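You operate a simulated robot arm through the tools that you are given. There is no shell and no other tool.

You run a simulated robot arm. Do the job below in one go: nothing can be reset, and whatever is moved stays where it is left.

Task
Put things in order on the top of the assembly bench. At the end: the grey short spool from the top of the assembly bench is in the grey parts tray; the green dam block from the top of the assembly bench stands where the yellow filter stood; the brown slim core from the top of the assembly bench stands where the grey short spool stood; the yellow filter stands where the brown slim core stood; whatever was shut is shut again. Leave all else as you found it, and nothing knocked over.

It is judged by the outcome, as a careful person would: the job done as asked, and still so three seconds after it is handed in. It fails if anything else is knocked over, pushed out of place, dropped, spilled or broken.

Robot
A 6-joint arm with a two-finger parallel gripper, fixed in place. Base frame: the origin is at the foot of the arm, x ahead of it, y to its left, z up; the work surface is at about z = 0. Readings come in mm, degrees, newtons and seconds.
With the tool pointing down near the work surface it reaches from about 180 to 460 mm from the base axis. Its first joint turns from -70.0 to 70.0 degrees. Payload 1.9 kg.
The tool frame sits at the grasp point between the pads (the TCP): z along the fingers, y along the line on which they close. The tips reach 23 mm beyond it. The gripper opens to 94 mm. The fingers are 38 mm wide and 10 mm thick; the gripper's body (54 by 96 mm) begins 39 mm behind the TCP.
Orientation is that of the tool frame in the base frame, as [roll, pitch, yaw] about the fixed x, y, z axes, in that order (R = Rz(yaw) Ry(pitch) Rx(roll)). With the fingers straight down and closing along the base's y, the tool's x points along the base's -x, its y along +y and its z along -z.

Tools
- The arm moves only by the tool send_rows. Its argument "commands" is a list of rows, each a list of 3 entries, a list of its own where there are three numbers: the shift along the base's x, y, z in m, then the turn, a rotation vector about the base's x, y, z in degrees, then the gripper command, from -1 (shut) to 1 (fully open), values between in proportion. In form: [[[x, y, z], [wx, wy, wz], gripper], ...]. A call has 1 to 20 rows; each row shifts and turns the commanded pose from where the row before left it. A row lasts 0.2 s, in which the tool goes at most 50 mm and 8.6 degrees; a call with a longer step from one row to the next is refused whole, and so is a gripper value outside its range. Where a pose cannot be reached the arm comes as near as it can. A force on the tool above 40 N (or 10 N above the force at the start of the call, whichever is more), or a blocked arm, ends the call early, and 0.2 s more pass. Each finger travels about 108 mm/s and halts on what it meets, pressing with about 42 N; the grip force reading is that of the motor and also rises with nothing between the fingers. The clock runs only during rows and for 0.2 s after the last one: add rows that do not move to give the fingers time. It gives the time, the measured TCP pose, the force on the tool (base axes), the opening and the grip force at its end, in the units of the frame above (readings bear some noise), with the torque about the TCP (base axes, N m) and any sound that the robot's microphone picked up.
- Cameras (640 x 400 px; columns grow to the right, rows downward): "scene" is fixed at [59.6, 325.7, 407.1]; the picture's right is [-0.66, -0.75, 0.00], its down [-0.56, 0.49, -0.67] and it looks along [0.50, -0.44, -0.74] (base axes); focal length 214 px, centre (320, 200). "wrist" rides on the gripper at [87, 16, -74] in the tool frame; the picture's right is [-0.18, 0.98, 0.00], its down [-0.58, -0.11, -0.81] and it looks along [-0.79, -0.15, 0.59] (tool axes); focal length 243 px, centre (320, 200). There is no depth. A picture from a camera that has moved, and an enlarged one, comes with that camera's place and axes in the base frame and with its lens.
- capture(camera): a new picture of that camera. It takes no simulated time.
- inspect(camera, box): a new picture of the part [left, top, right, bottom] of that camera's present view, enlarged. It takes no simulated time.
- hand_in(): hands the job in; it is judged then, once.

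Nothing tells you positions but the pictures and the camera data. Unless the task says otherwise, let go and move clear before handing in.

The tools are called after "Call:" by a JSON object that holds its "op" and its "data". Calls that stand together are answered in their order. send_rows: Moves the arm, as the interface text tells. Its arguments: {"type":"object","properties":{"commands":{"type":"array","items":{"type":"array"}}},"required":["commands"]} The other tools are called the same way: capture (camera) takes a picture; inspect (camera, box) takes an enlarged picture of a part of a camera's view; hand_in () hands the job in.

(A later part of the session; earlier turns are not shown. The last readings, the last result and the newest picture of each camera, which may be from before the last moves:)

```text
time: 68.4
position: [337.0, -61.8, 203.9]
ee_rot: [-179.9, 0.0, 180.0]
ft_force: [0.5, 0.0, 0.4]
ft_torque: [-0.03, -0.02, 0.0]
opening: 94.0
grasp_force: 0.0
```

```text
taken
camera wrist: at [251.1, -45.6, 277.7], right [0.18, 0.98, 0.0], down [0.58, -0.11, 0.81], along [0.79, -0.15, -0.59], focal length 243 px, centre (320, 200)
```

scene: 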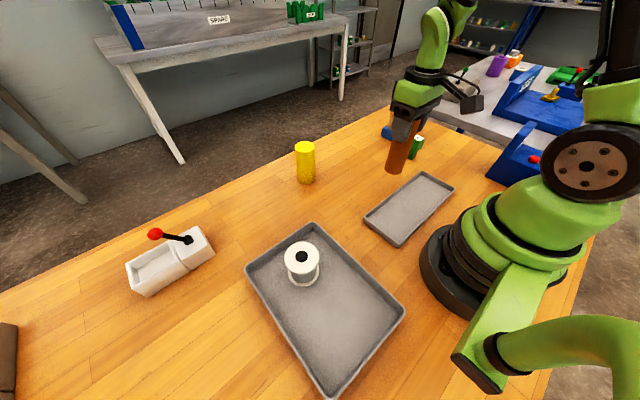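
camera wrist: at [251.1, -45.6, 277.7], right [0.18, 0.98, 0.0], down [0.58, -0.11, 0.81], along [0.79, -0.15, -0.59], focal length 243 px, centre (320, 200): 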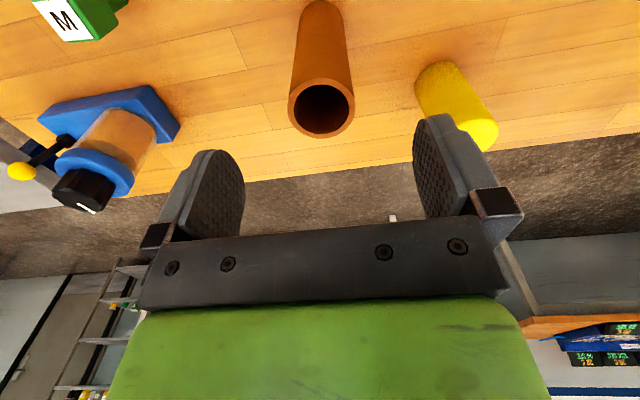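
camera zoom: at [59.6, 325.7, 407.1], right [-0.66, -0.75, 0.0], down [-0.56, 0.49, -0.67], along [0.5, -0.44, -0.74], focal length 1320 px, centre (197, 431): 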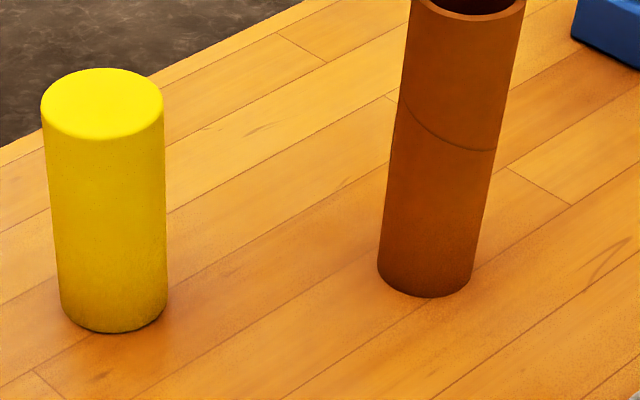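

The core stands on the spool's old spot. Next is the yellow filter near (420, 60). I'll move toward it and look.

Call:
{"op": "send_rows", "data": {"commands": [[[0.014, 0.025, 0], [0, 0, 0], 1], [[0.018, 0.032, -0.004], [0, 0, 0], 1], [[0.018, 0.032, -0.01], [0, 0, 0], 1], [[0.009, 0.016, -0.01], [0, 0, 0], 1], [[0, 0, 0], [0, 0, 0], 1]]}}

Call:
{"op": "capture", "data": {"camera": "wrist"}}

Call:
{"op": "inspect", "data": {"camera": "wrist", "box": [260, 0, 420, 140]}}

```text
time: 69.6
position: [396.6, 43.1, 178.4]
ee_rot: [-179.8, 0.0, -180.0]
ft_force: [0.0, 0.0, -0.4]
ft_torque: [0.02, -0.01, -0.01]
opening: 94.0
grasp_force: 0.0
```

```text
taken
camera wrist: at [310.8, 59.8, 252.2], right [0.18, 0.98, 0.0], down [0.58, -0.11, 0.81], along [0.79, -0.15, -0.59], focal length 243 px, centre (320, 200)
```

wrist: 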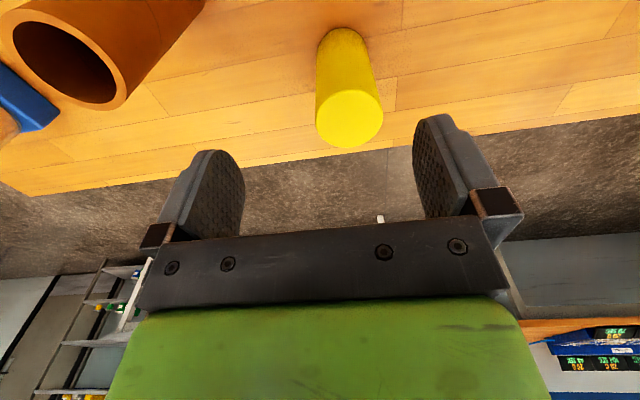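

```text
2.86 times, centred on (340, 70) of wrist
camera zoom: at [310.8, 59.8, 252.2], right [0.18, 0.98, 0.0], down [0.58, -0.11, 0.81], along [0.79, -0.15, -0.59], focal length 693 px, centre (263, 571)
```

zoom: 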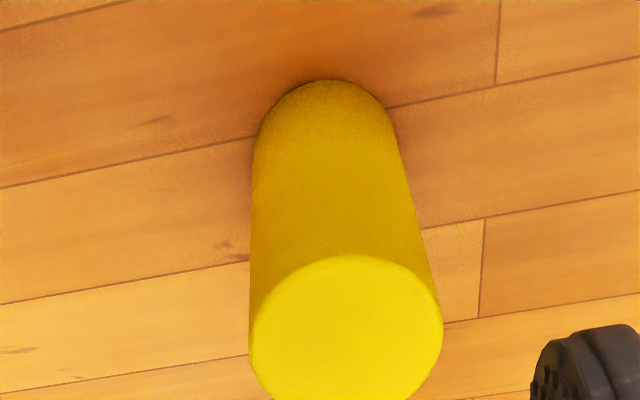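

By the wrist view the filter is at about (414.5, 62), 105 mm tall. I'll move over it, then check.

Call:
{"op": "send_rows", "data": {"commands": [[[0.009, 0.009, -0.01], [0, 0, 0], 1], [[0.009, 0.0095, -0.015], [0, 0, 0], 1], [[0, 0, 0], [0, 0, 0], 1]]}}

Call:
{"op": "capture", "data": {"camera": "wrist"}}

```text
time: 70.4
position: [414.6, 62.4, 155.7]
ee_rot: [-179.9, -0.1, -180.0]
ft_force: [-0.3, 0.6, 0.0]
ft_torque: [-0.02, 0.03, 0.02]
opening: 93.7
grasp_force: 0.0
```

```text
taken
camera wrist: at [328.6, 78.8, 228.1], right [0.18, 0.98, 0.0], down [0.58, -0.11, 0.81], along [0.79, -0.15, -0.59], focal length 243 px, centre (320, 200)
```

wrist: 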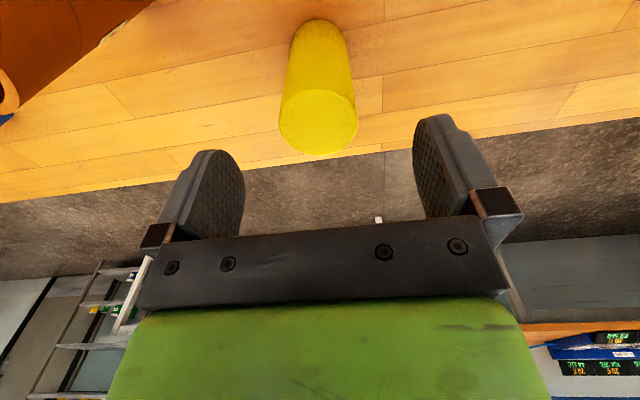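

It's well aligned. I'll descend to z = 85 and close on the upper part of the filter.

Call:
{"op": "send_rows", "data": {"commands": [[[0, -0.001, -0.02], [0, 0, 0], 1], [[0, 0, -0.025], [0, 0, 0], 1], [[0, 0, -0.018], [0, 0, 0], 1], [[0, 0, -0.007], [0, 0, 0], 1], [[0, 0, 0], [0, 0, 0], 1]]}}

Call:
{"op": "capture", "data": {"camera": "wrist"}}

```text
time: 71.6
position: [415.1, 61.8, 85.0]
ee_rot: [-179.8, -0.1, 179.9]
ft_force: [-0.4, 0.5, 0.5]
ft_torque: [0.0, 0.03, 0.03]
opening: 94.1
grasp_force: 0.2
```

```text
taken
camera wrist: at [329.6, 77.3, 158.2], right [0.18, 0.98, 0.0], down [0.58, -0.11, 0.81], along [0.79, -0.15, -0.59], focal length 243 px, centre (320, 200)
```

wrist: 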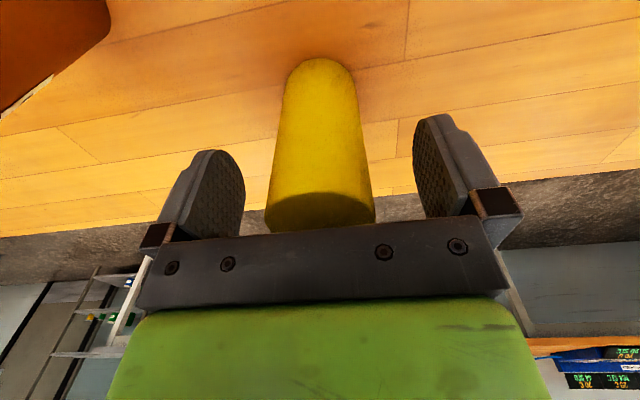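

Call:
{"op": "send_rows", "data": {"commands": [[[0, 0, 0], [0, 0, 0], 0.2], [[0, 0, 0], [0, 0, 0], -1], [[0, 0, 0], [0, 0, 0], -1], [[0, 0, 0], [0, 0, 0], -1], [[0, 0, 0], [0, 0, 0], -1]]}}

Call:
{"op": "capture", "data": {"camera": "wrist"}}

Call:
{"op": "inspect", "data": {"camera": "scene", "box": [290, 130, 390, 195]}}

```text
time: 72.8
position: [415.4, 60.5, 85.1]
ee_rot: [-179.9, -0.1, -180.0]
ft_force: [0.6, 0.6, -1.4]
ft_torque: [-0.03, -0.02, 0.02]
opening: 47.9
grasp_force: 42.2
```

```text
taken
camera wrist: at [329.5, 77.3, 158.5], right [0.18, 0.98, 0.0], down [0.58, -0.11, 0.81], along [0.79, -0.15, -0.59], focal length 243 px, centre (320, 200)
```

wrist: 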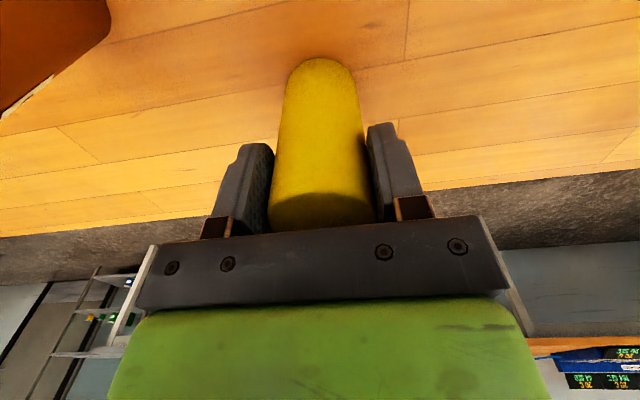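

```text
6.15 times, centred on (340, 162) of scene
camera zoom: at [59.6, 325.7, 407.1], right [-0.66, -0.75, 0.0], down [-0.56, 0.49, -0.67], along [0.5, -0.44, -0.74], focal length 1320 px, centre (197, 431)
```

zoom: 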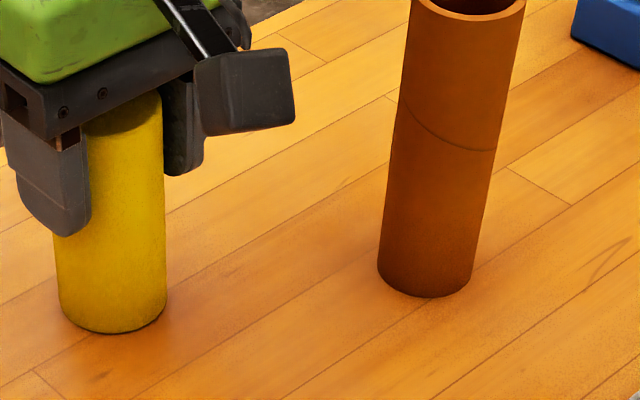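

The filter is gripped (48 mm); its spot is about (415, 61). I'll lift slowly and check.

Call:
{"op": "send_rows", "data": {"commands": [[[0, 0, 0.002], [0, 0, 0], -1], [[0, 0, 0.003], [0, 0, 0], -1], [[0, 0, 0.005], [0, 0, 0], -1], [[0, 0, 0.008], [0, 0, 0], -1], [[0, 0, 0.01], [0, 0, 0], -1], [[0, 0, 0.012], [0, 0, 0], -1], [[0, 0, 0.012], [0, 0, 0], -1], [[0, 0, 0.01], [0, 0, 0], -1], [[0, 0, 0.008], [0, 0, 0], -1], [[0, 0, 0.005], [0, 0, 0], -1], [[0, 0, 0], [0, 0, 0], -1]]}}

Call:
{"op": "capture", "data": {"camera": "wrist"}}

Call:
{"op": "capture", "data": {"camera": "scene"}}

```text
time: 75.2
position: [416.6, 61.7, 158.3]
ee_rot: [180.0, -0.1, -180.0]
ft_force: [-0.1, -0.2, -1.5]
ft_torque: [0.01, 0.03, -0.01]
opening: 48.1
grasp_force: 41.7
```

```text
taken
camera wrist: at [330.8, 77.4, 232.3], right [0.18, 0.98, 0.0], down [0.58, -0.11, 0.81], along [0.79, -0.15, -0.59], focal length 243 px, centre (320, 200)
```

wrist: 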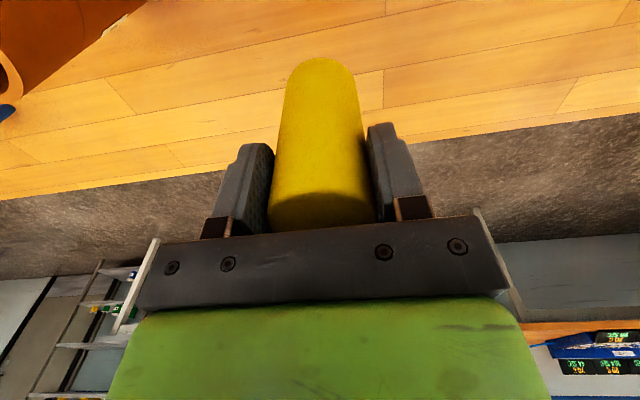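

```text
taken
```

scene: 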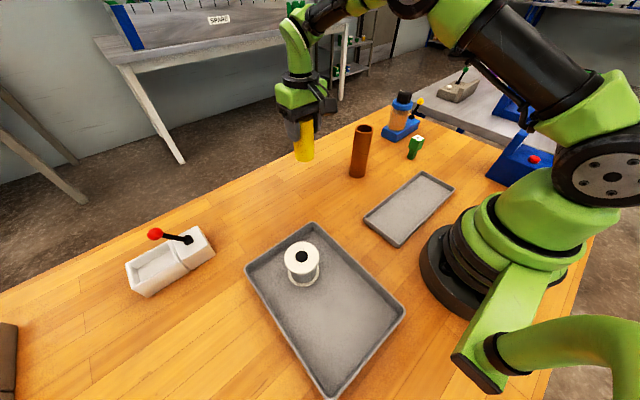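

The filter hangs steady. I'll carry it inward, clear of the core, then along the base side.

Call:
{"op": "send_rows", "data": {"commands": [[[-0.006, 0, 0], [0, 0, 0], -1], [[-0.014, 0, 0], [0, 0, 0], -1], [[-0.02, 0, 0], [0, 0, 0], -1], [[-0.02, 0, 0], [0, 0, 0], -1], [[-0.02, 0, 0], [0, 0, 0], -1], [[-0.02, 0, 0], [0, 0, 0], -1], [[-0.02, 0, 0], [0, 0, 0], -1], [[-0.016, 0, 0], [0, 0, 0], -1], [[-0.01, -0.003, 0], [0, 0, 0], -1], [[-0.002, -0.009, 0], [0, 0, 0], -1], [[-0.0047, -0.0198, 0], [0, 0, 0], -1], [[-0.0047, -0.0198, 0], [0, 0, 0], -1], [[-0.0047, -0.0198, 0], [0, 0, 0], -1], [[-0.0047, -0.0198, 0], [0, 0, 0], -1], [[-0.0047, -0.0198, 0], [0, 0, 0], -1], [[-0.0047, -0.0198, 0], [0, 0, 0], -1], [[-0.0047, -0.0198, 0], [0, 0, 0], -1], [[-0.0031, -0.0126, 0], [0, 0, 0], -1], [[-0.002, -0.008, 0], [0, 0, 0], -1], [[0, 0, 0], [0, 0, 0], -1]]}}

Call:
{"op": "capture", "data": {"camera": "wrist"}}

Call:
{"op": "capture", "data": {"camera": "scene"}}

```text
time: 79.4
position: [229.9, -111.4, 160.0]
ee_rot: [180.0, -0.1, -179.9]
ft_force: [0.1, 0.8, -1.2]
ft_torque: [-0.01, -0.02, 0.0]
opening: 48.1
grasp_force: 41.5
```

```text
taken
camera wrist: at [143.3, -94.0, 232.3], right [0.18, 0.98, 0.0], down [0.58, -0.11, 0.81], along [0.79, -0.15, -0.59], focal length 243 px, centre (320, 200)
```

wrist: 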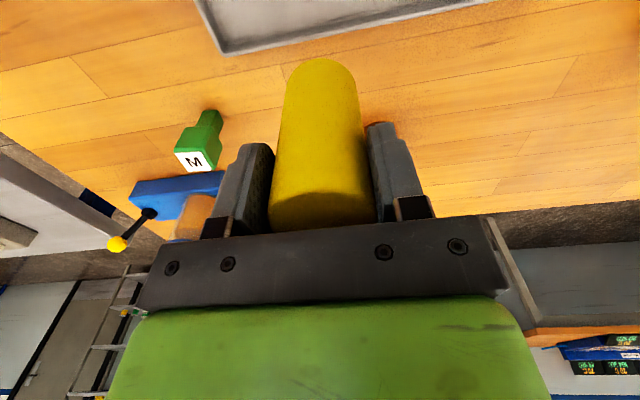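

```text
taken
```

scene: 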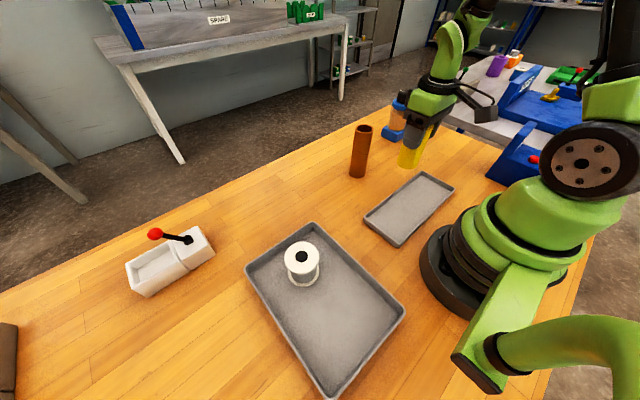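

Before setting it down I note that the wrist camera would come close to the blue box's raised lid at the core's old spot. I'll turn the tool 90° on the way so the camera points back toward +y.

Call:
{"op": "send_rows", "data": {"commands": [[[-0.002, -0.007, 0], [0, 0, -4], -1], [[-0.0058, -0.018, 0], [0, 0, -7], -1], [[-0.0058, -0.018, 0], [0, 0, -8], -1], [[-0.0058, -0.018, 0], [0, 0, -8], -1], [[-0.0058, -0.018, 0], [0, 0, -8], -1], [[-0.0058, -0.018, 0], [0, 0, -8], -1], [[-0.0058, -0.018, 0], [0, 0, -8], -1], [[-0.005, -0.014, 0], [0, 0, -8], -1], [[-0.0032, -0.01, 0], [0, 0, -8], -1], [[0.001, -0.004, 0], [0, 0, -8], -1], [[0.002, -0.008, 0], [0, 0, -8], -1], [[0.0035, -0.014, 0], [0, 0, -5], -1], [[0.0045, -0.019, 0], [0, 0, -2], -1], [[0.0045, -0.019, 0], [0, 0, 0], -1], [[0.0045, -0.019, 0], [0, 0, 0], -1], [[0, 0, 0], [0, 0, 0], -1]]}}

Call:
{"op": "capture", "data": {"camera": "wrist"}}

Call:
{"op": "capture", "data": {"camera": "scene"}}

```text
time: 82.8
position: [203.7, -332.9, 159.0]
ee_rot: [-179.9, -0.1, 89.9]
ft_force: [0.2, 0.4, -1.3]
ft_torque: [-0.02, 0.01, -0.01]
opening: 48.0
grasp_force: 42.5
```

```text
taken
camera wrist: at [221.2, -246.4, 232.8], right [0.98, -0.18, 0.0], down [-0.11, -0.58, 0.81], along [-0.15, -0.79, -0.59], focal length 243 px, centre (320, 200)
```

wrist: 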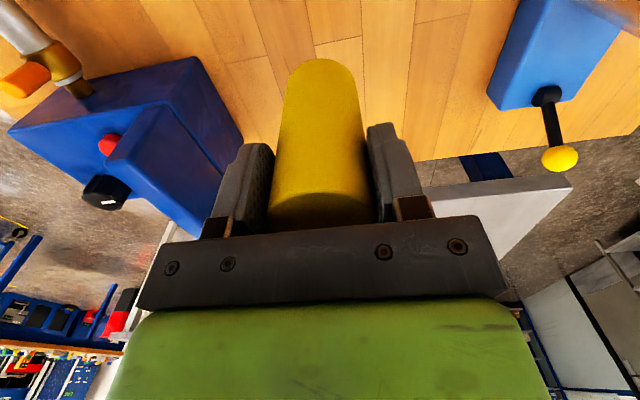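

```text
taken
```

scene: 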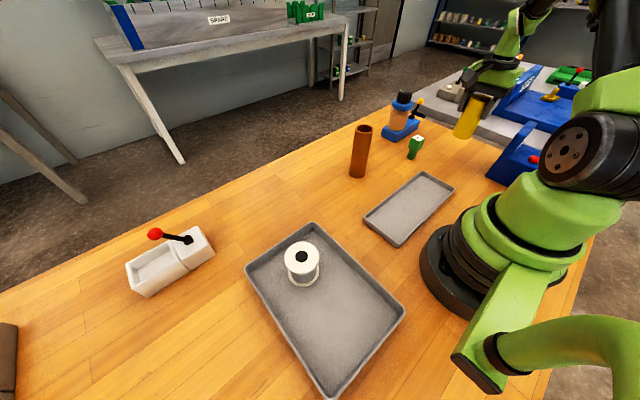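

The turn is done and the path is clear. I'll go over the core's old spot (216.5, -378.5) and lower to just above the bench.

Call:
{"op": "send_rows", "data": {"commands": [[[0.004, -0.014, 0], [0, 0, 0], -1], [[0.005, -0.018, 0], [0, 0, 0], -1], [[0.003, -0.01, 0], [0, 0, 0], -1], [[0.0008, -0.0036, 0], [0, 0, 0], -1], [[0, 0, -0.008], [0, 0, 0], -1], [[0, 0, -0.012], [0, 0, 0], -1], [[0, 0, -0.014], [0, 0, 0], -1], [[0, 0, -0.014], [0, 0, 0], -1], [[0, 0, -0.01], [0, 0, 0], -1], [[0, 0, -0.006], [0, 0, 0], -1], [[0, 0, 0], [0, 0, 0], -1]]}}

Call:
{"op": "capture", "data": {"camera": "wrist"}}

Call:
{"op": "inspect", "data": {"camera": "scene", "box": [400, 95, 490, 165]}}

```text
time: 85.2
position: [216.6, -378.0, 94.7]
ee_rot: [180.0, -0.1, 90.0]
ft_force: [0.5, -1.6, -0.9]
ft_torque: [-0.01, 0.0, 0.0]
opening: 48.0
grasp_force: 41.8
```

```text
taken
camera wrist: at [234.4, -291.6, 167.7], right [0.98, -0.18, 0.0], down [-0.11, -0.58, 0.81], along [-0.15, -0.79, -0.59], focal length 243 px, centre (320, 200)
```

wrist: 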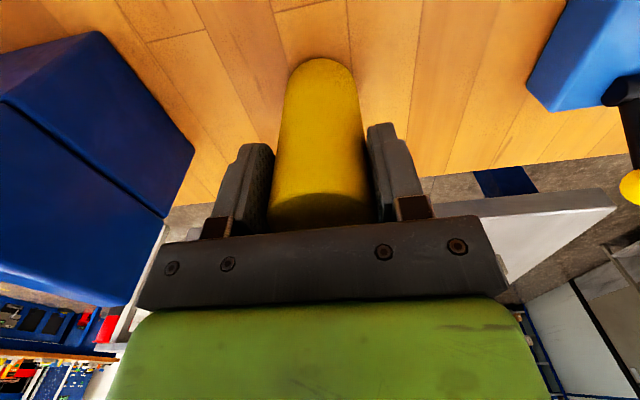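

```text
5.71 times, centred on (445, 130) of scene
camera zoom: at [59.6, 325.7, 407.1], right [-0.66, -0.75, 0.0], down [-0.56, 0.49, -0.67], along [0.5, -0.44, -0.74], focal length 1226 px, centre (-394, 600)
```

zoom: 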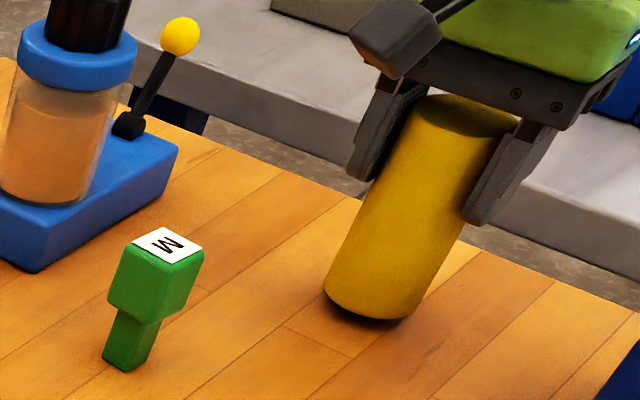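

I'll lower most of the remaining gap and compare the footprint with the core's old one.

Call:
{"op": "send_rows", "data": {"commands": [[[0, 0, -0.004], [0, 0, 0], -1], [[0, 0, -0.003], [0, 0, 0], -1], [[0, 0, 0], [0, 0, 0], -1]]}}

Call:
{"op": "inspect", "data": {"camera": "scene", "box": [400, 95, 490, 165]}}

```text
time: 86.0
position: [217.4, -378.1, 88.1]
ee_rot: [180.0, -0.1, 90.0]
ft_force: [-0.9, -0.2, -2.0]
ft_torque: [-0.04, -0.02, 0.01]
opening: 48.0
grasp_force: 41.6
```

```text
5.71 times, centred on (445, 130) of scene
camera zoom: at [59.6, 325.7, 407.1], right [-0.66, -0.75, 0.0], down [-0.56, 0.49, -0.67], along [0.5, -0.44, -0.74], focal length 1226 px, centre (-394, 600)
```

zoom: 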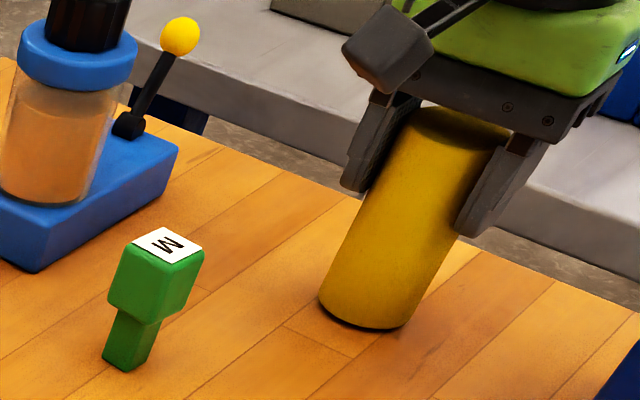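

The filter is about 3 mm to one side of the core's old footprint. I'll nudge it and lower to contact.

Call:
{"op": "send_rows", "data": {"commands": [[[0.0015, 0.0015, 0], [0, 0, 0], -1], [[0, 0, -0.0015], [0, 0, 0], -1], [[0, 0, 0], [0, 0, 0], -1]]}}

Call:
{"op": "send_rows", "data": {"commands": [[[0, 0, -0.001], [0, 0, 0], -1], [[0, 0, 0], [0, 0, 0], -1]]}}

Call:
{"op": "send_rows", "data": {"commands": [[[0, 0, -0.0007], [0, 0, 0], -1], [[0, 0, 0], [0, 0, 0], -1]]}}

```text
time: 86.8
position: [220.9, -376.1, 85.6]
ee_rot: [180.0, -0.1, 90.0]
ft_force: [0.8, -0.9, -1.1]
ft_torque: [-0.02, -0.03, -0.01]
opening: 48.0
grasp_force: 42.0
```

```text
time: 87.4
position: [219.1, -376.3, 84.9]
ee_rot: [-180.0, -0.1, 90.1]
ft_force: [0.5, 0.0, -1.5]
ft_torque: [0.01, -0.01, -0.03]
opening: 47.9
grasp_force: 41.9
```

```text
time: 88.0
position: [219.5, -375.8, 84.4]
ee_rot: [-180.0, 0.0, 90.0]
ft_force: [-1.1, -0.1, -0.3]
ft_torque: [0.0, 0.0, 0.0]
opening: 48.0
grasp_force: 41.9
```

Call:
{"op": "send_rows", "data": {"commands": [[[0, 0, -0.0007], [0, 0, 0], -1], [[0, 0, 0], [0, 0, 0], -1]]}}

Call:
{"op": "inspect", "data": {"camera": "scene", "box": [400, 95, 490, 165]}}

```text
time: 88.6
position: [218.9, -377.5, 84.6]
ee_rot: [-180.0, -0.1, 89.9]
ft_force: [-0.5, 3.7, 9.6]
ft_torque: [0.29, 0.05, -0.05]
opening: 48.1
grasp_force: 41.7
```

```text
5.71 times, centred on (445, 130) of scene
camera zoom: at [59.6, 325.8, 407.1], right [-0.66, -0.75, 0.0], down [-0.56, 0.49, -0.67], along [0.5, -0.44, -0.74], focal length 1226 px, centre (-394, 600)
```

zoom: 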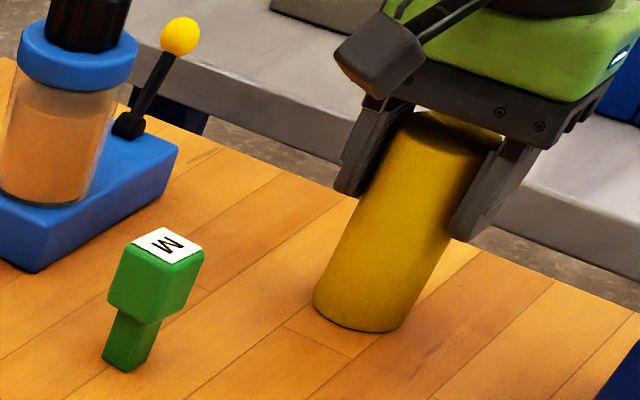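

It has touched down on the core's old spot. I'll ease off, release, and rise.

Call:
{"op": "send_rows", "data": {"commands": [[[0, 0, 0.0004], [0, 0, 0], -1], [[0, 0, 0], [0, 0, 0], 0.05], [[0, 0, 0], [0, 0, 0], 0.4], [[0, 0, 0], [0, 0, 0], 1], [[0, 0, 0], [0, 0, 0], 1], [[0, 0, 0.005], [0, 0, 0], 1], [[0, 0, 0.01], [0, 0, 0], 1], [[0, 0, 0.02], [0, 0, 0], 1], [[0, 0, 0.03], [0, 0, 0], 1], [[0, 0, 0.02], [0, 0, 0], 1], [[0, 0, 0], [0, 0, 0], 1]]}}

Call:
{"op": "inspect", "data": {"camera": "scene", "box": [400, 95, 490, 165]}}

Call:
{"op": "capture", "data": {"camera": "wrist"}}

```text
time: 91.0
position: [218.6, -376.3, 171.7]
ee_rot: [180.0, 0.0, 90.0]
ft_force: [0.1, -0.4, 0.8]
ft_torque: [-0.01, -0.03, 0.0]
opening: 93.9
grasp_force: 0.0
```

```text
5.71 times, centred on (445, 130) of scene
camera zoom: at [59.6, 325.7, 407.1], right [-0.66, -0.75, 0.0], down [-0.56, 0.49, -0.67], along [0.5, -0.44, -0.74], focal length 1226 px, centre (-394, 600)
```

zoom: 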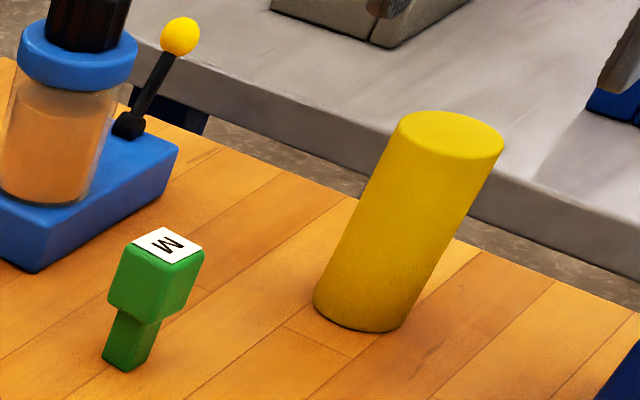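

```text
taken
camera wrist: at [235.9, -290.3, 244.5], right [0.98, -0.18, 0.0], down [-0.11, -0.58, 0.81], along [-0.15, -0.79, -0.59], focal length 243 px, centre (320, 200)
```

wrist: 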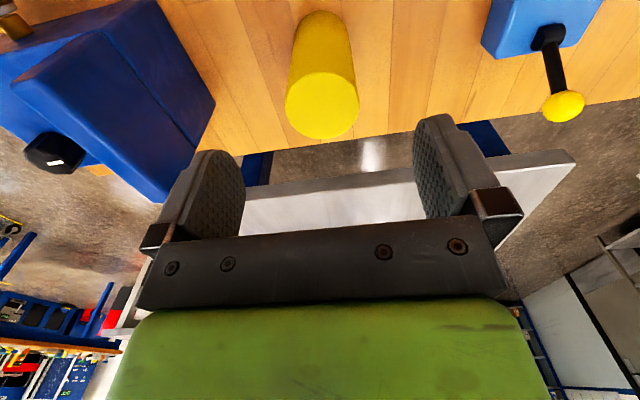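

The filter stands on the core's old spot. Next is the green block. I'll turn the tool back and look at the block from above.

Call:
{"op": "send_rows", "data": {"commands": [[[0.002, 0.006, 0.003], [0, 0, 5], 1], [[0.004, 0.012, 0.003], [0, 0, 8.5], 1], [[0.004, 0.012, 0.002], [0, 0, 8.5], 1], [[0.004, 0.012, 0], [0, 0, 8.5], 1], [[0.004, 0.012, 0], [0, 0, 8.5], 1], [[0.004, 0.012, 0], [0, 0, 8.5], 1], [[0.004, 0.012, 0], [0, 0, 8.5], 1], [[0.004, 0.012, 0], [0, 0, 8.5], 1], [[0.004, 0.012, 0], [0, 0, 8.5], 1], [[0.004, 0.012, 0], [0, 0, 8.5], 1], [[0.004, 0.012, 0], [0, 0, 8.5], 1], [[0, 0.004, 0], [0, 0, 0], 1], [[0, 0, 0], [0, 0, 0], 1]]}}

Call:
{"op": "capture", "data": {"camera": "wrist"}}

Call:
{"op": "inspect", "data": {"camera": "wrist", "box": [260, 0, 420, 130]}}

```text
time: 93.8
position: [261.7, -245.9, 177.3]
ee_rot: [-179.9, -0.1, 179.9]
ft_force: [-0.1, 0.2, -0.2]
ft_torque: [-0.02, 0.02, 0.0]
opening: 94.1
grasp_force: 0.1
```

```text
taken
camera wrist: at [175.7, -230.0, 250.7], right [0.18, 0.98, 0.0], down [0.58, -0.11, 0.81], along [0.79, -0.15, -0.59], focal length 243 px, centre (320, 200)
```

wrist: 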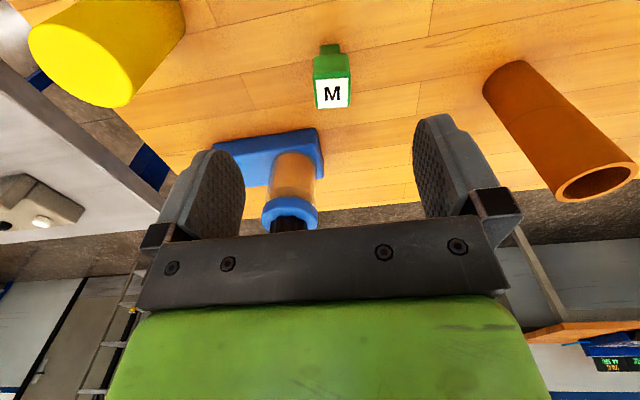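

```text
3.08 times, centred on (340, 65) of wrist
camera zoom: at [175.7, -230.0, 250.7], right [0.18, 0.98, 0.0], down [0.58, -0.11, 0.81], along [0.79, -0.15, -0.59], focal length 746 px, centre (258, 615)
```

zoom: 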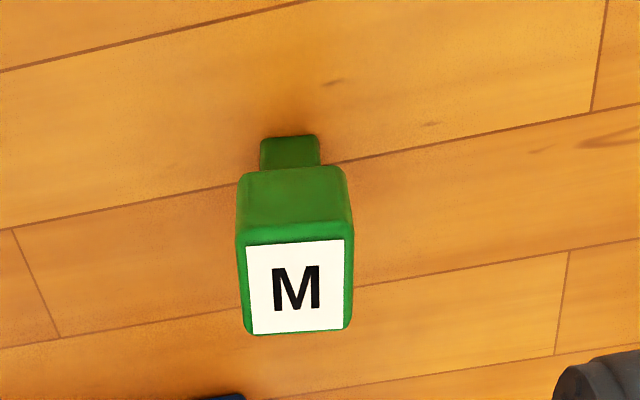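

The block is at about (281.5, -239), 68 mm tall with a 30 mm head, turned about 7° from the bench axes. I'll line up over it with a matching turn.

Call:
{"op": "send_rows", "data": {"commands": [[[0.007, 0.0023, -0.01], [0, 0, -2.5], 1], [[0.007, 0.0023, -0.02], [0, 0, -2.5], 1], [[0.006, 0.0024, -0.02], [0, 0, -2.5], 1], [[0, 0, 0], [0, 0, 0], 1]]}}

Call:
{"op": "capture", "data": {"camera": "wrist"}}

Call:
{"op": "inspect", "data": {"camera": "wrist", "box": [240, 20, 400, 150]}}

```text
time: 94.8
position: [282.3, -240.1, 126.0]
ee_rot: [-179.9, -0.1, 172.4]
ft_force: [-0.2, 0.4, 0.3]
ft_torque: [0.03, -0.01, 0.02]
opening: 94.1
grasp_force: 0.1
```

```text
taken
camera wrist: at [198.9, -212.6, 199.9], right [0.31, 0.95, 0.0], down [0.56, -0.18, 0.81], along [0.77, -0.25, -0.59], focal length 243 px, centre (320, 200)
```

wrist: 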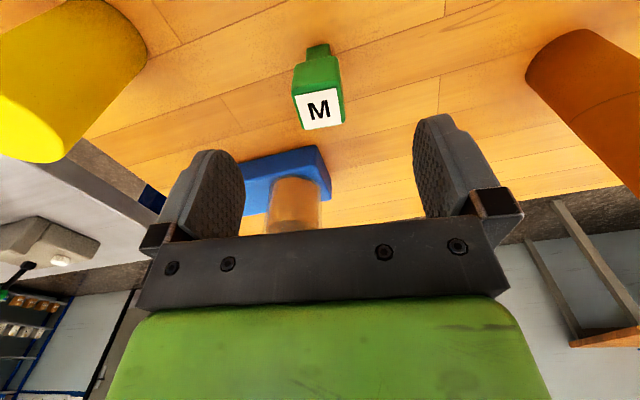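

```text
3.08 times, centred on (320, 85) of wrist
camera zoom: at [198.9, -212.6, 199.9], right [0.31, 0.95, 0.0], down [0.56, -0.18, 0.81], along [0.77, -0.25, -0.59], focal length 746 px, centre (320, 554)
```

zoom: 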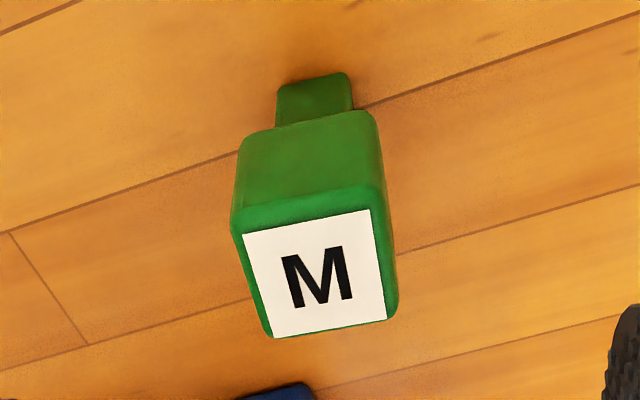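

Aligned to within about 1° and 2 mm. I'll descend to mid-head (z = 52) and check before closing.

Call:
{"op": "send_rows", "data": {"commands": [[[-0.002, 0, -0.02], [0, 0, 0], 1], [[0, 0, -0.025], [0, 0, 0], 1], [[0, 0, -0.02], [0, 0, 0], 1], [[0, 0, -0.009], [0, 0, 0], 1], [[0, 0, 0], [0, 0, 0], 1]]}}

Call:
{"op": "capture", "data": {"camera": "wrist"}}

Call:
{"op": "inspect", "data": {"camera": "scene", "box": [370, 90, 470, 170]}}

```text
time: 96.0
position: [279.6, -240.7, 52.7]
ee_rot: [-180.0, -0.1, 172.5]
ft_force: [-0.2, 0.3, -0.5]
ft_torque: [0.0, 0.01, 0.04]
opening: 94.0
grasp_force: 0.1
```

```text
taken
camera wrist: at [196.3, -212.2, 126.8], right [0.31, 0.95, 0.0], down [0.56, -0.18, 0.81], along [0.77, -0.25, -0.59], focal length 243 px, centre (320, 200)
```

wrist: 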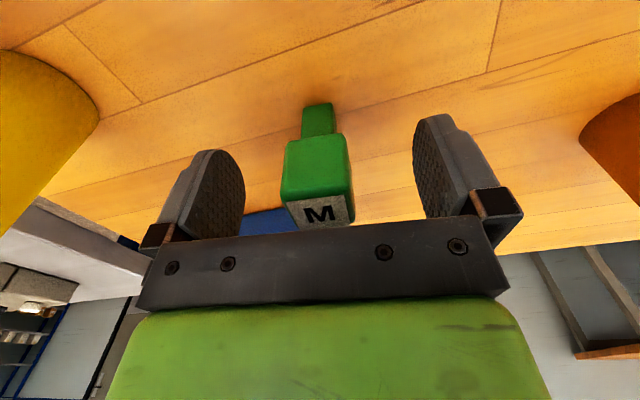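

```text
5.00 times, centred on (420, 130) of scene
camera zoom: at [59.6, 325.7, 407.1], right [-0.66, -0.75, 0.0], down [-0.56, 0.49, -0.67], along [0.5, -0.44, -0.74], focal length 1072 px, centre (-180, 550)
```

zoom: 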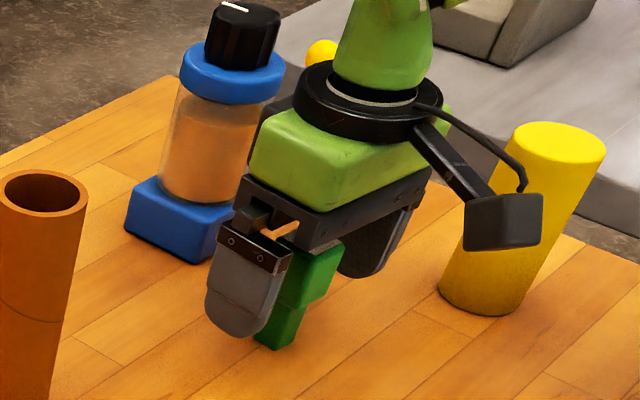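

Centred. I'll close on the head.

Call:
{"op": "send_rows", "data": {"commands": [[[0, 0, 0], [0, 0, 0], 0.0], [[0, 0, 0], [0, 0, 0], -0.2], [[0, 0, 0], [0, 0, 0], -1], [[0, 0, 0], [0, 0, 0], -1], [[0, 0, 0], [0, 0, 0], -1]]}}

Call:
{"op": "capture", "data": {"camera": "wrist"}}

Call:
{"op": "inspect", "data": {"camera": "scene", "box": [370, 90, 470, 170]}}

```text
time: 97.2
position: [279.6, -239.7, 53.0]
ee_rot: [179.9, -0.1, 172.6]
ft_force: [0.9, 0.5, 1.1]
ft_torque: [-0.01, -0.02, -0.01]
opening: 29.1
grasp_force: 42.2
```

```text
taken
camera wrist: at [196.3, -212.2, 127.0], right [0.31, 0.95, 0.0], down [0.56, -0.18, 0.81], along [0.77, -0.25, -0.59], focal length 243 px, centre (320, 200)
```

wrist: 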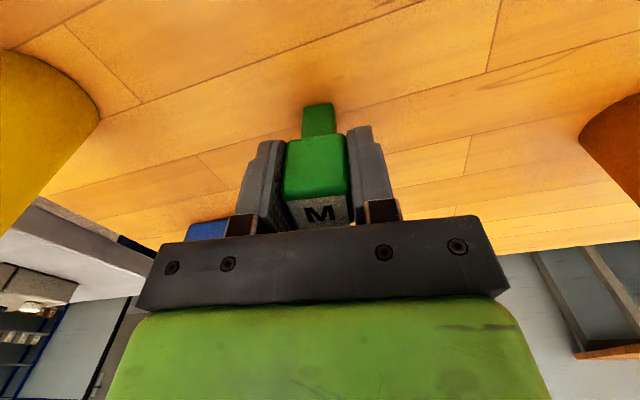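

```text
5.00 times, centred on (420, 130) of scene
camera zoom: at [59.6, 325.7, 407.1], right [-0.66, -0.75, 0.0], down [-0.56, 0.49, -0.67], along [0.5, -0.44, -0.74], focal length 1072 px, centre (-180, 550)
```

zoom: 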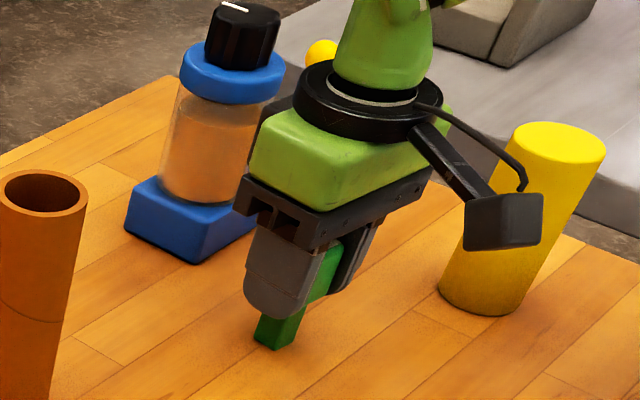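

The block is gripped (29 mm). I'll lift slowly and check.

Call:
{"op": "send_rows", "data": {"commands": [[[0, 0, 0.002], [0, 0, 0], -1], [[0, 0, 0.003], [0, 0, 0], -1], [[0, 0, 0.005], [0, 0, 0], -1], [[0, 0, 0.008], [0, 0, 0], -1], [[0, 0, 0.01], [0, 0, 0], -1], [[0, 0, 0.012], [0, 0, 0], -1], [[0, 0, 0.014], [0, 0, 0], -1], [[0, 0, 0.014], [0, 0, 0], -1], [[0, 0, 0.012], [0, 0, 0], -1], [[0, 0, 0.01], [0, 0, 0], -1], [[0, 0, 0.005], [0, 0, 0], -1], [[0, 0, 0], [0, 0, 0], -1]]}}

Call:
{"op": "capture", "data": {"camera": "wrist"}}

Call:
{"op": "inspect", "data": {"camera": "scene", "box": [340, 60, 500, 180]}}

```text
time: 99.8
position: [279.3, -240.2, 149.3]
ee_rot: [-179.9, -0.2, 172.5]
ft_force: [0.1, 0.4, -0.6]
ft_torque: [-0.01, 0.02, 0.01]
opening: 29.1
grasp_force: 42.3
```

```text
taken
camera wrist: at [195.9, -211.8, 222.9], right [0.31, 0.95, 0.0], down [0.56, -0.18, 0.81], along [0.77, -0.25, -0.59], focal length 243 px, centre (320, 200)
```

wrist: 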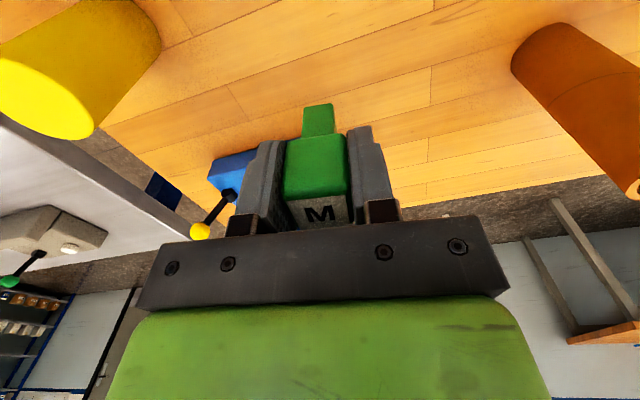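

```text
3.33 times, centred on (420, 120) of scene
camera zoom: at [59.6, 325.7, 407.1], right [-0.66, -0.75, 0.0], down [-0.56, 0.49, -0.67], along [0.5, -0.44, -0.74], focal length 715 px, centre (-13, 467)
```

zoom: 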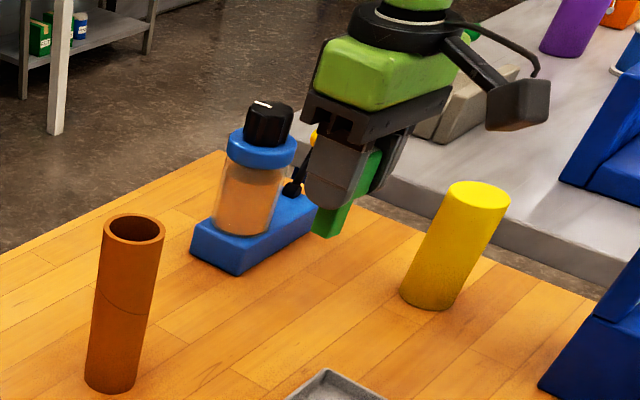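

The block is well held. I'll carry it inward past the core, then round toward the filter's old spot.

Call:
{"op": "send_rows", "data": {"commands": [[[-0.0025, 0.0075, 0], [0, 0, 0], -1], [[-0.005, 0.015, 0], [0, 0, 0], -1], [[-0.0065, 0.019, 0], [0, 0, 0], -1], [[-0.0065, 0.019, 0], [0, 0, 0], -1], [[-0.0065, 0.019, 0], [0, 0, 0], -1], [[-0.0065, 0.019, 0], [0, 0, 0], -1], [[-0.006, 0.0175, 0], [0, 0, 0], -1], [[-0.0045, 0.014, 0], [0, 0, 0], -1], [[0.002, 0.013, 0], [0, 0, 0], -1], [[0.0035, 0.0195, 0], [0, 0, 0], -1], [[0.0035, 0.0195, 0], [0, 0, 0], -1], [[0.0035, 0.0195, 0], [0, 0, 0], -1], [[0.0035, 0.0195, 0], [0, 0, 0], -1], [[0.0035, 0.0195, 0], [0, 0, 0], -1], [[0.0035, 0.0195, 0], [0, 0, 0], -1], [[0.0035, 0.0195, 0], [0, 0, 0], -1], [[0.0025, 0.0125, 0], [0, 0, 0], -1], [[0.001, 0.006, 0], [0, 0, 0], -1], [[0, 0, 0], [0, 0, 0], -1]]}}

Call:
{"op": "capture", "data": {"camera": "wrist"}}

Call:
{"op": "capture", "data": {"camera": "scene"}}

```text
time: 103.8
position: [264.5, 58.8, 148.3]
ee_rot: [-180.0, -0.2, 172.4]
ft_force: [0.2, 0.1, -0.7]
ft_torque: [-0.01, -0.04, -0.01]
opening: 29.5
grasp_force: 42.0
```

```text
taken
camera wrist: at [182.4, 86.7, 221.8], right [0.31, 0.95, 0.0], down [0.56, -0.18, 0.81], along [0.77, -0.25, -0.59], focal length 243 px, centre (320, 200)
```

wrist: 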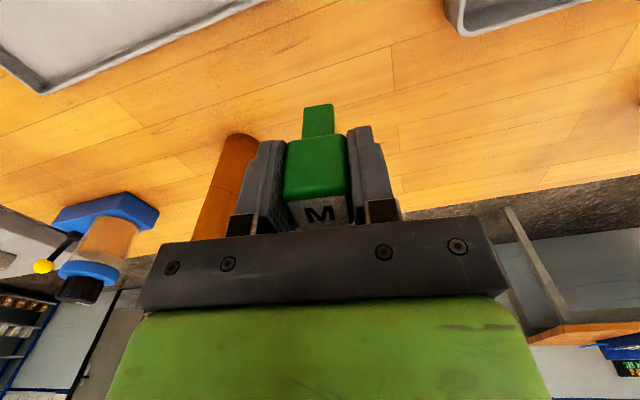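

```text
taken
```

scene: 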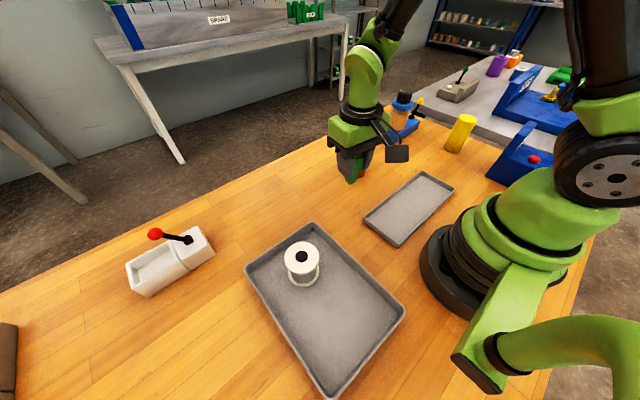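

I'll go straight out along x to the filter's old spot (415, 61) and lower to just above the bench.

Call:
{"op": "send_rows", "data": {"commands": [[[0.006, 0.0005, 0], [0, 0, 0], -1], [[0.014, 0.0005, 0], [0, 0, 0], -1], [[0.02, 0.0005, 0], [0, 0, 0], -1], [[0.02, 0.0005, 0], [0, 0, 0], -1], [[0.02, 0.0005, 0], [0, 0, 0], -1], [[0.02, 0, 0], [0, 0, 0], -1], [[0.02, 0, 0], [0, 0, 0], -1], [[0.014, 0, 0], [0, 0, 0], -1], [[0.01, 0, 0], [0, 0, 0], -1], [[0.0065, 0, 0], [0, 0, 0], -1], [[0, 0, -0.008], [0, 0, 0], -1], [[0, 0, -0.014], [0, 0, 0], -1], [[0, 0, -0.016], [0, 0, 0], -1], [[0, 0, -0.016], [0, 0, 0], -1], [[0, 0, -0.014], [0, 0, 0], -1], [[0, 0, -0.01], [0, 0, 0], -1], [[0, 0, -0.006], [0, 0, 0], -1], [[0, 0, 0], [0, 0, 0], -1]]}}

Call:
{"op": "capture", "data": {"camera": "wrist"}}

Call:
{"op": "inspect", "data": {"camera": "scene", "box": [290, 130, 390, 195]}}

```text
time: 107.6
position: [415.7, 60.9, 62.9]
ee_rot: [-180.0, 0.0, 172.5]
ft_force: [-0.8, 0.5, 0.7]
ft_torque: [0.01, 0.01, -0.02]
opening: 29.2
grasp_force: 42.0
```

```text
taken
camera wrist: at [332.7, 88.6, 137.3], right [0.31, 0.95, 0.0], down [0.56, -0.18, 0.81], along [0.77, -0.25, -0.59], focal length 243 px, centre (320, 200)
```

wrist: 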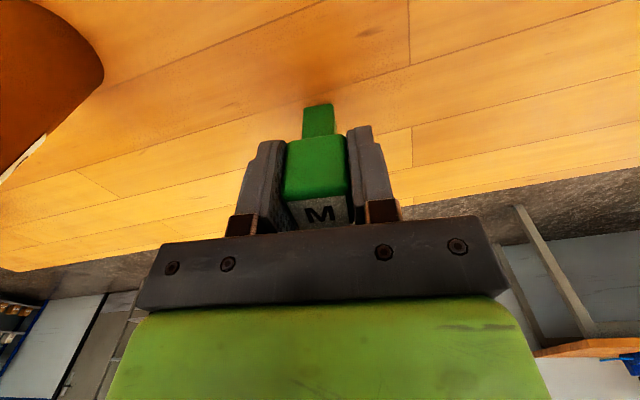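

```text
6.15 times, centred on (340, 162) of scene
camera zoom: at [59.6, 325.7, 407.1], right [-0.66, -0.75, 0.0], down [-0.56, 0.49, -0.67], along [0.5, -0.44, -0.74], focal length 1320 px, centre (197, 431)
```

zoom: 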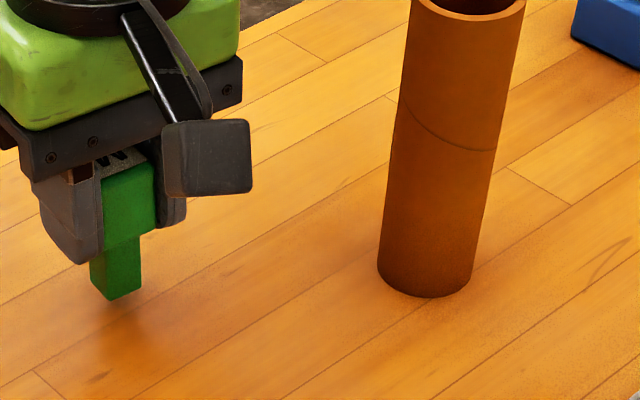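

It's right over the filter's old footprint. I'll lower in small steps to contact.

Call:
{"op": "send_rows", "data": {"commands": [[[0, 0, -0.004], [0, 0, 0], -1], [[0, 0, -0.003], [0, 0, 0], -1], [[0, 0, -0.001], [0, 0, 0], -1], [[0, 0, 0], [0, 0, 0], -1]]}}

Call:
{"op": "send_rows", "data": {"commands": [[[0, 0, -0.0007], [0, 0, 0], -1], [[0, 0, 0], [0, 0, 0], -1]]}}

Call:
{"op": "send_rows", "data": {"commands": [[[0, 0, -0.0007], [0, 0, 0], -1], [[0, 0, 0], [0, 0, 0], -1]]}}

```text
time: 108.6
position: [414.6, 60.2, 55.5]
ee_rot: [179.9, -0.1, 172.5]
ft_force: [-0.4, -0.6, -1.2]
ft_torque: [0.04, -0.01, 0.0]
opening: 29.1
grasp_force: 41.4
```

```text
time: 109.2
position: [416.1, 61.4, 55.2]
ee_rot: [180.0, -0.1, 172.5]
ft_force: [-0.7, 0.0, -0.9]
ft_torque: [0.03, -0.01, -0.01]
opening: 29.2
grasp_force: 41.7
```

```text
time: 109.8
position: [414.9, 61.5, 55.2]
ee_rot: [-180.0, -0.1, 172.5]
ft_force: [0.3, -0.2, -0.7]
ft_torque: [-0.02, 0.0, 0.02]
opening: 29.1
grasp_force: 42.3
```

Call:
{"op": "send_rows", "data": {"commands": [[[0, 0, -0.0007], [0, 0, 0], -1], [[0, 0, 0], [0, 0, 0], -1]]}}

Call:
{"op": "send_rows", "data": {"commands": [[[0, 0, -0.0006], [0, 0, 0], -1], [[0, 0, 0], [0, 0, 0], -1]]}}

Call:
{"op": "inspect", "data": {"camera": "scene", "box": [290, 130, 390, 195]}}

```text
time: 110.4
position: [415.1, 60.4, 55.2]
ee_rot: [-180.0, -0.1, 172.5]
ft_force: [0.0, -0.1, -0.3]
ft_torque: [0.01, 0.0, 0.0]
opening: 28.9
grasp_force: 41.6
```

```text
time: 111.0
position: [415.3, 60.5, 53.8]
ee_rot: [-180.0, -0.1, 172.5]
ft_force: [-0.8, 0.4, 2.1]
ft_torque: [-0.03, 0.01, -0.01]
opening: 29.2
grasp_force: 42.0
```

```text
6.15 times, centred on (340, 162) of scene
camera zoom: at [59.6, 325.7, 407.1], right [-0.66, -0.75, 0.0], down [-0.56, 0.49, -0.67], along [0.5, -0.44, -0.74], focal length 1320 px, centre (197, 431)
```

zoom: 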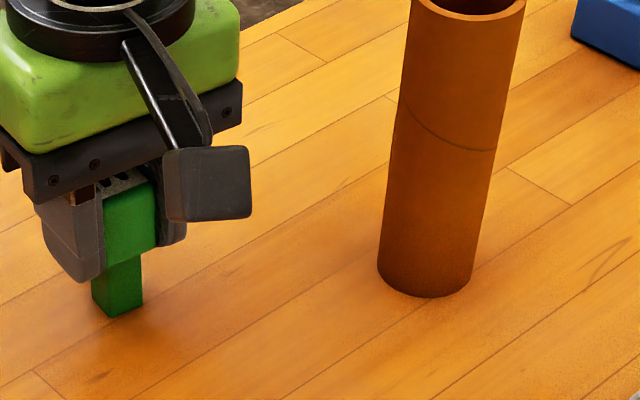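

Contact is just starting. I'll give it a touch more so the foot sits flat, then release.

Call:
{"op": "send_rows", "data": {"commands": [[[0, 0, -0.0004], [0, 0, 0], -1], [[0, 0, 0], [0, 0, 0], -1]]}}

```text
time: 111.6
position: [415.6, 61.6, 52.2]
ee_rot: [180.0, 0.0, 172.4]
ft_force: [-4.9, -1.5, 17.4]
ft_torque: [-0.13, 0.23, -0.02]
opening: 29.1
grasp_force: 42.4
```

Call:
{"op": "send_rows", "data": {"commands": [[[0, 0, 0.0004], [0, 0, 0], -1], [[0, 0, 0], [0, 0, 0], -0.3], [[0, 0, 0], [0, 0, 0], -0.1], [[0, 0, 0], [0, 0, 0], 0.3], [[0, 0, 0], [0, 0, 0], 0.8], [[0, 0, 0], [0, 0, 0], 0.8], [[0, 0, 0.004], [0, 0, 0], 0.8], [[0, 0, 0.008], [0, 0, 0], 0.8], [[0, 0, 0.015], [0, 0, 0], 0.8], [[0, 0, 0.025], [0, 0, 0], 0.8], [[0, 0, 0.03], [0, 0, 0], 0.8], [[0, 0, 0], [0, 0, 0], 0.8]]}}

Call:
{"op": "inspect", "data": {"camera": "scene", "box": [290, 130, 390, 195]}}

Call:
{"op": "capture", "data": {"camera": "wrist"}}

```text
time: 114.2
position: [415.8, 60.8, 135.1]
ee_rot: [179.9, -0.1, 172.5]
ft_force: [-0.6, 0.1, -0.4]
ft_torque: [-0.03, -0.03, -0.02]
opening: 84.7
grasp_force: 0.0
```

```text
6.15 times, centred on (340, 162) of scene
camera zoom: at [59.6, 325.7, 407.1], right [-0.66, -0.75, 0.0], down [-0.56, 0.49, -0.67], along [0.5, -0.44, -0.74], focal length 1320 px, centre (197, 431)
```

zoom: 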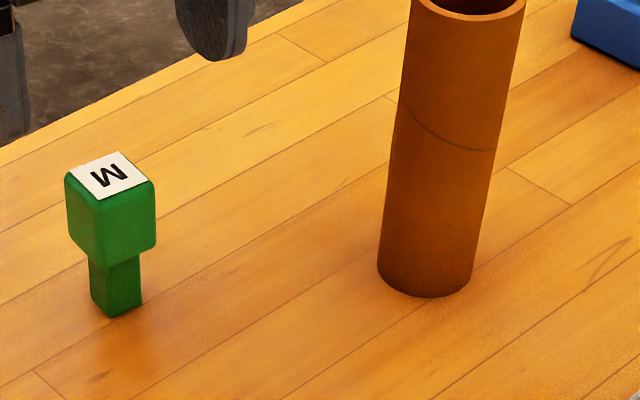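

```text
taken
camera wrist: at [332.0, 87.9, 209.2], right [0.31, 0.95, 0.0], down [0.56, -0.18, 0.81], along [0.77, -0.25, -0.59], focal length 243 px, centre (320, 200)
```

wrist: 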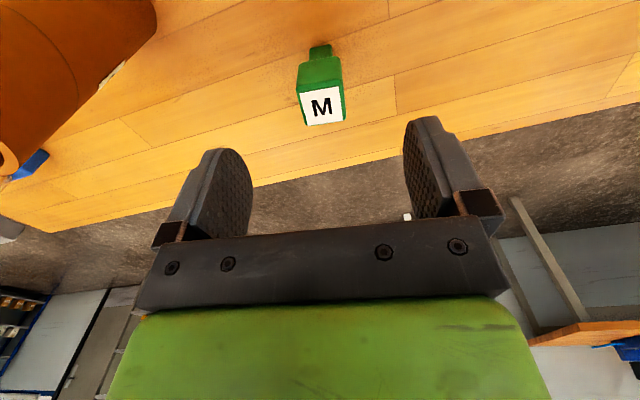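

The block stands upright on the filter's old spot. I'll raise the arm and bring it clear, then check the whole bench.

Call:
{"op": "send_rows", "data": {"commands": [[[0, 0, 0.03], [0, 0, 0], 1], [[-0.01, 0, 0.035], [0, 0, 1.5], 1], [[-0.03, -0.005, 0.02], [0, 0, 1.5], 1], [[-0.035, -0.01, 0.01], [0, 0, 1.5], 1], [[-0.03, -0.03, 0.01], [0, 0, 1.5], 1], [[-0.02, -0.035, 0.01], [0, 0, 1.5], 1], [[-0.005, -0.04, 0.01], [0, 0, 0], 1], [[0, -0.04, 0.005], [0, 0, 0], 1], [[0, -0.04, 0], [0, 0, 0], 1], [[-0.005, -0.025, 0], [0, 0, 0], 1], [[0, 0, 0], [0, 0, 0], 1]]}}

Call:
{"op": "capture", "data": {"camera": "scene"}}

Call:
{"op": "capture", "data": {"camera": "wrist"}}

```text
time: 116.6
position: [280.2, -162.0, 266.7]
ee_rot: [-180.0, -0.1, -180.0]
ft_force: [-0.1, 0.0, 1.2]
ft_torque: [0.03, 0.01, 0.04]
opening: 94.0
grasp_force: 0.1
```

```text
taken
```

scene: 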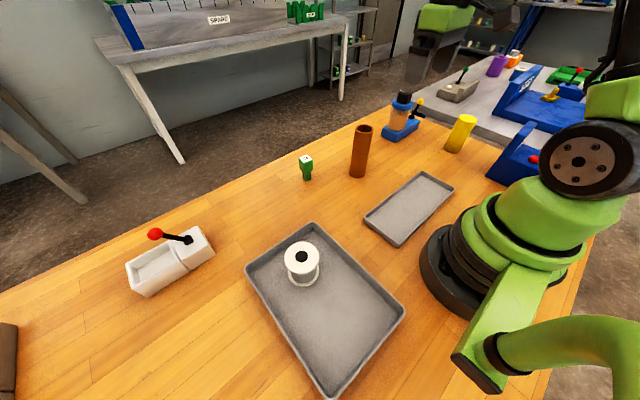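

```text
taken
camera wrist: at [194.7, -146.2, 340.2], right [0.18, 0.98, 0.0], down [0.58, -0.11, 0.81], along [0.79, -0.15, -0.59], focal length 243 px, centre (320, 200)
```

wrist: 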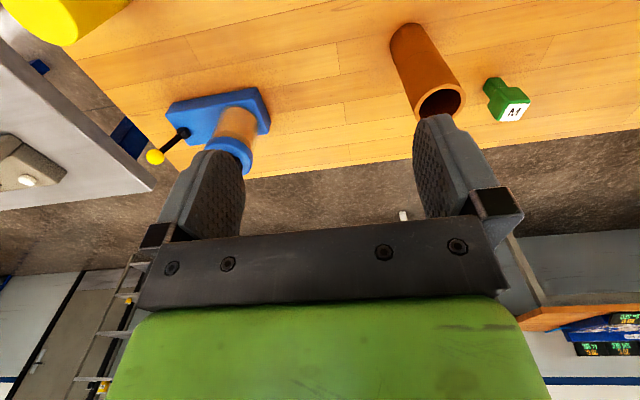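

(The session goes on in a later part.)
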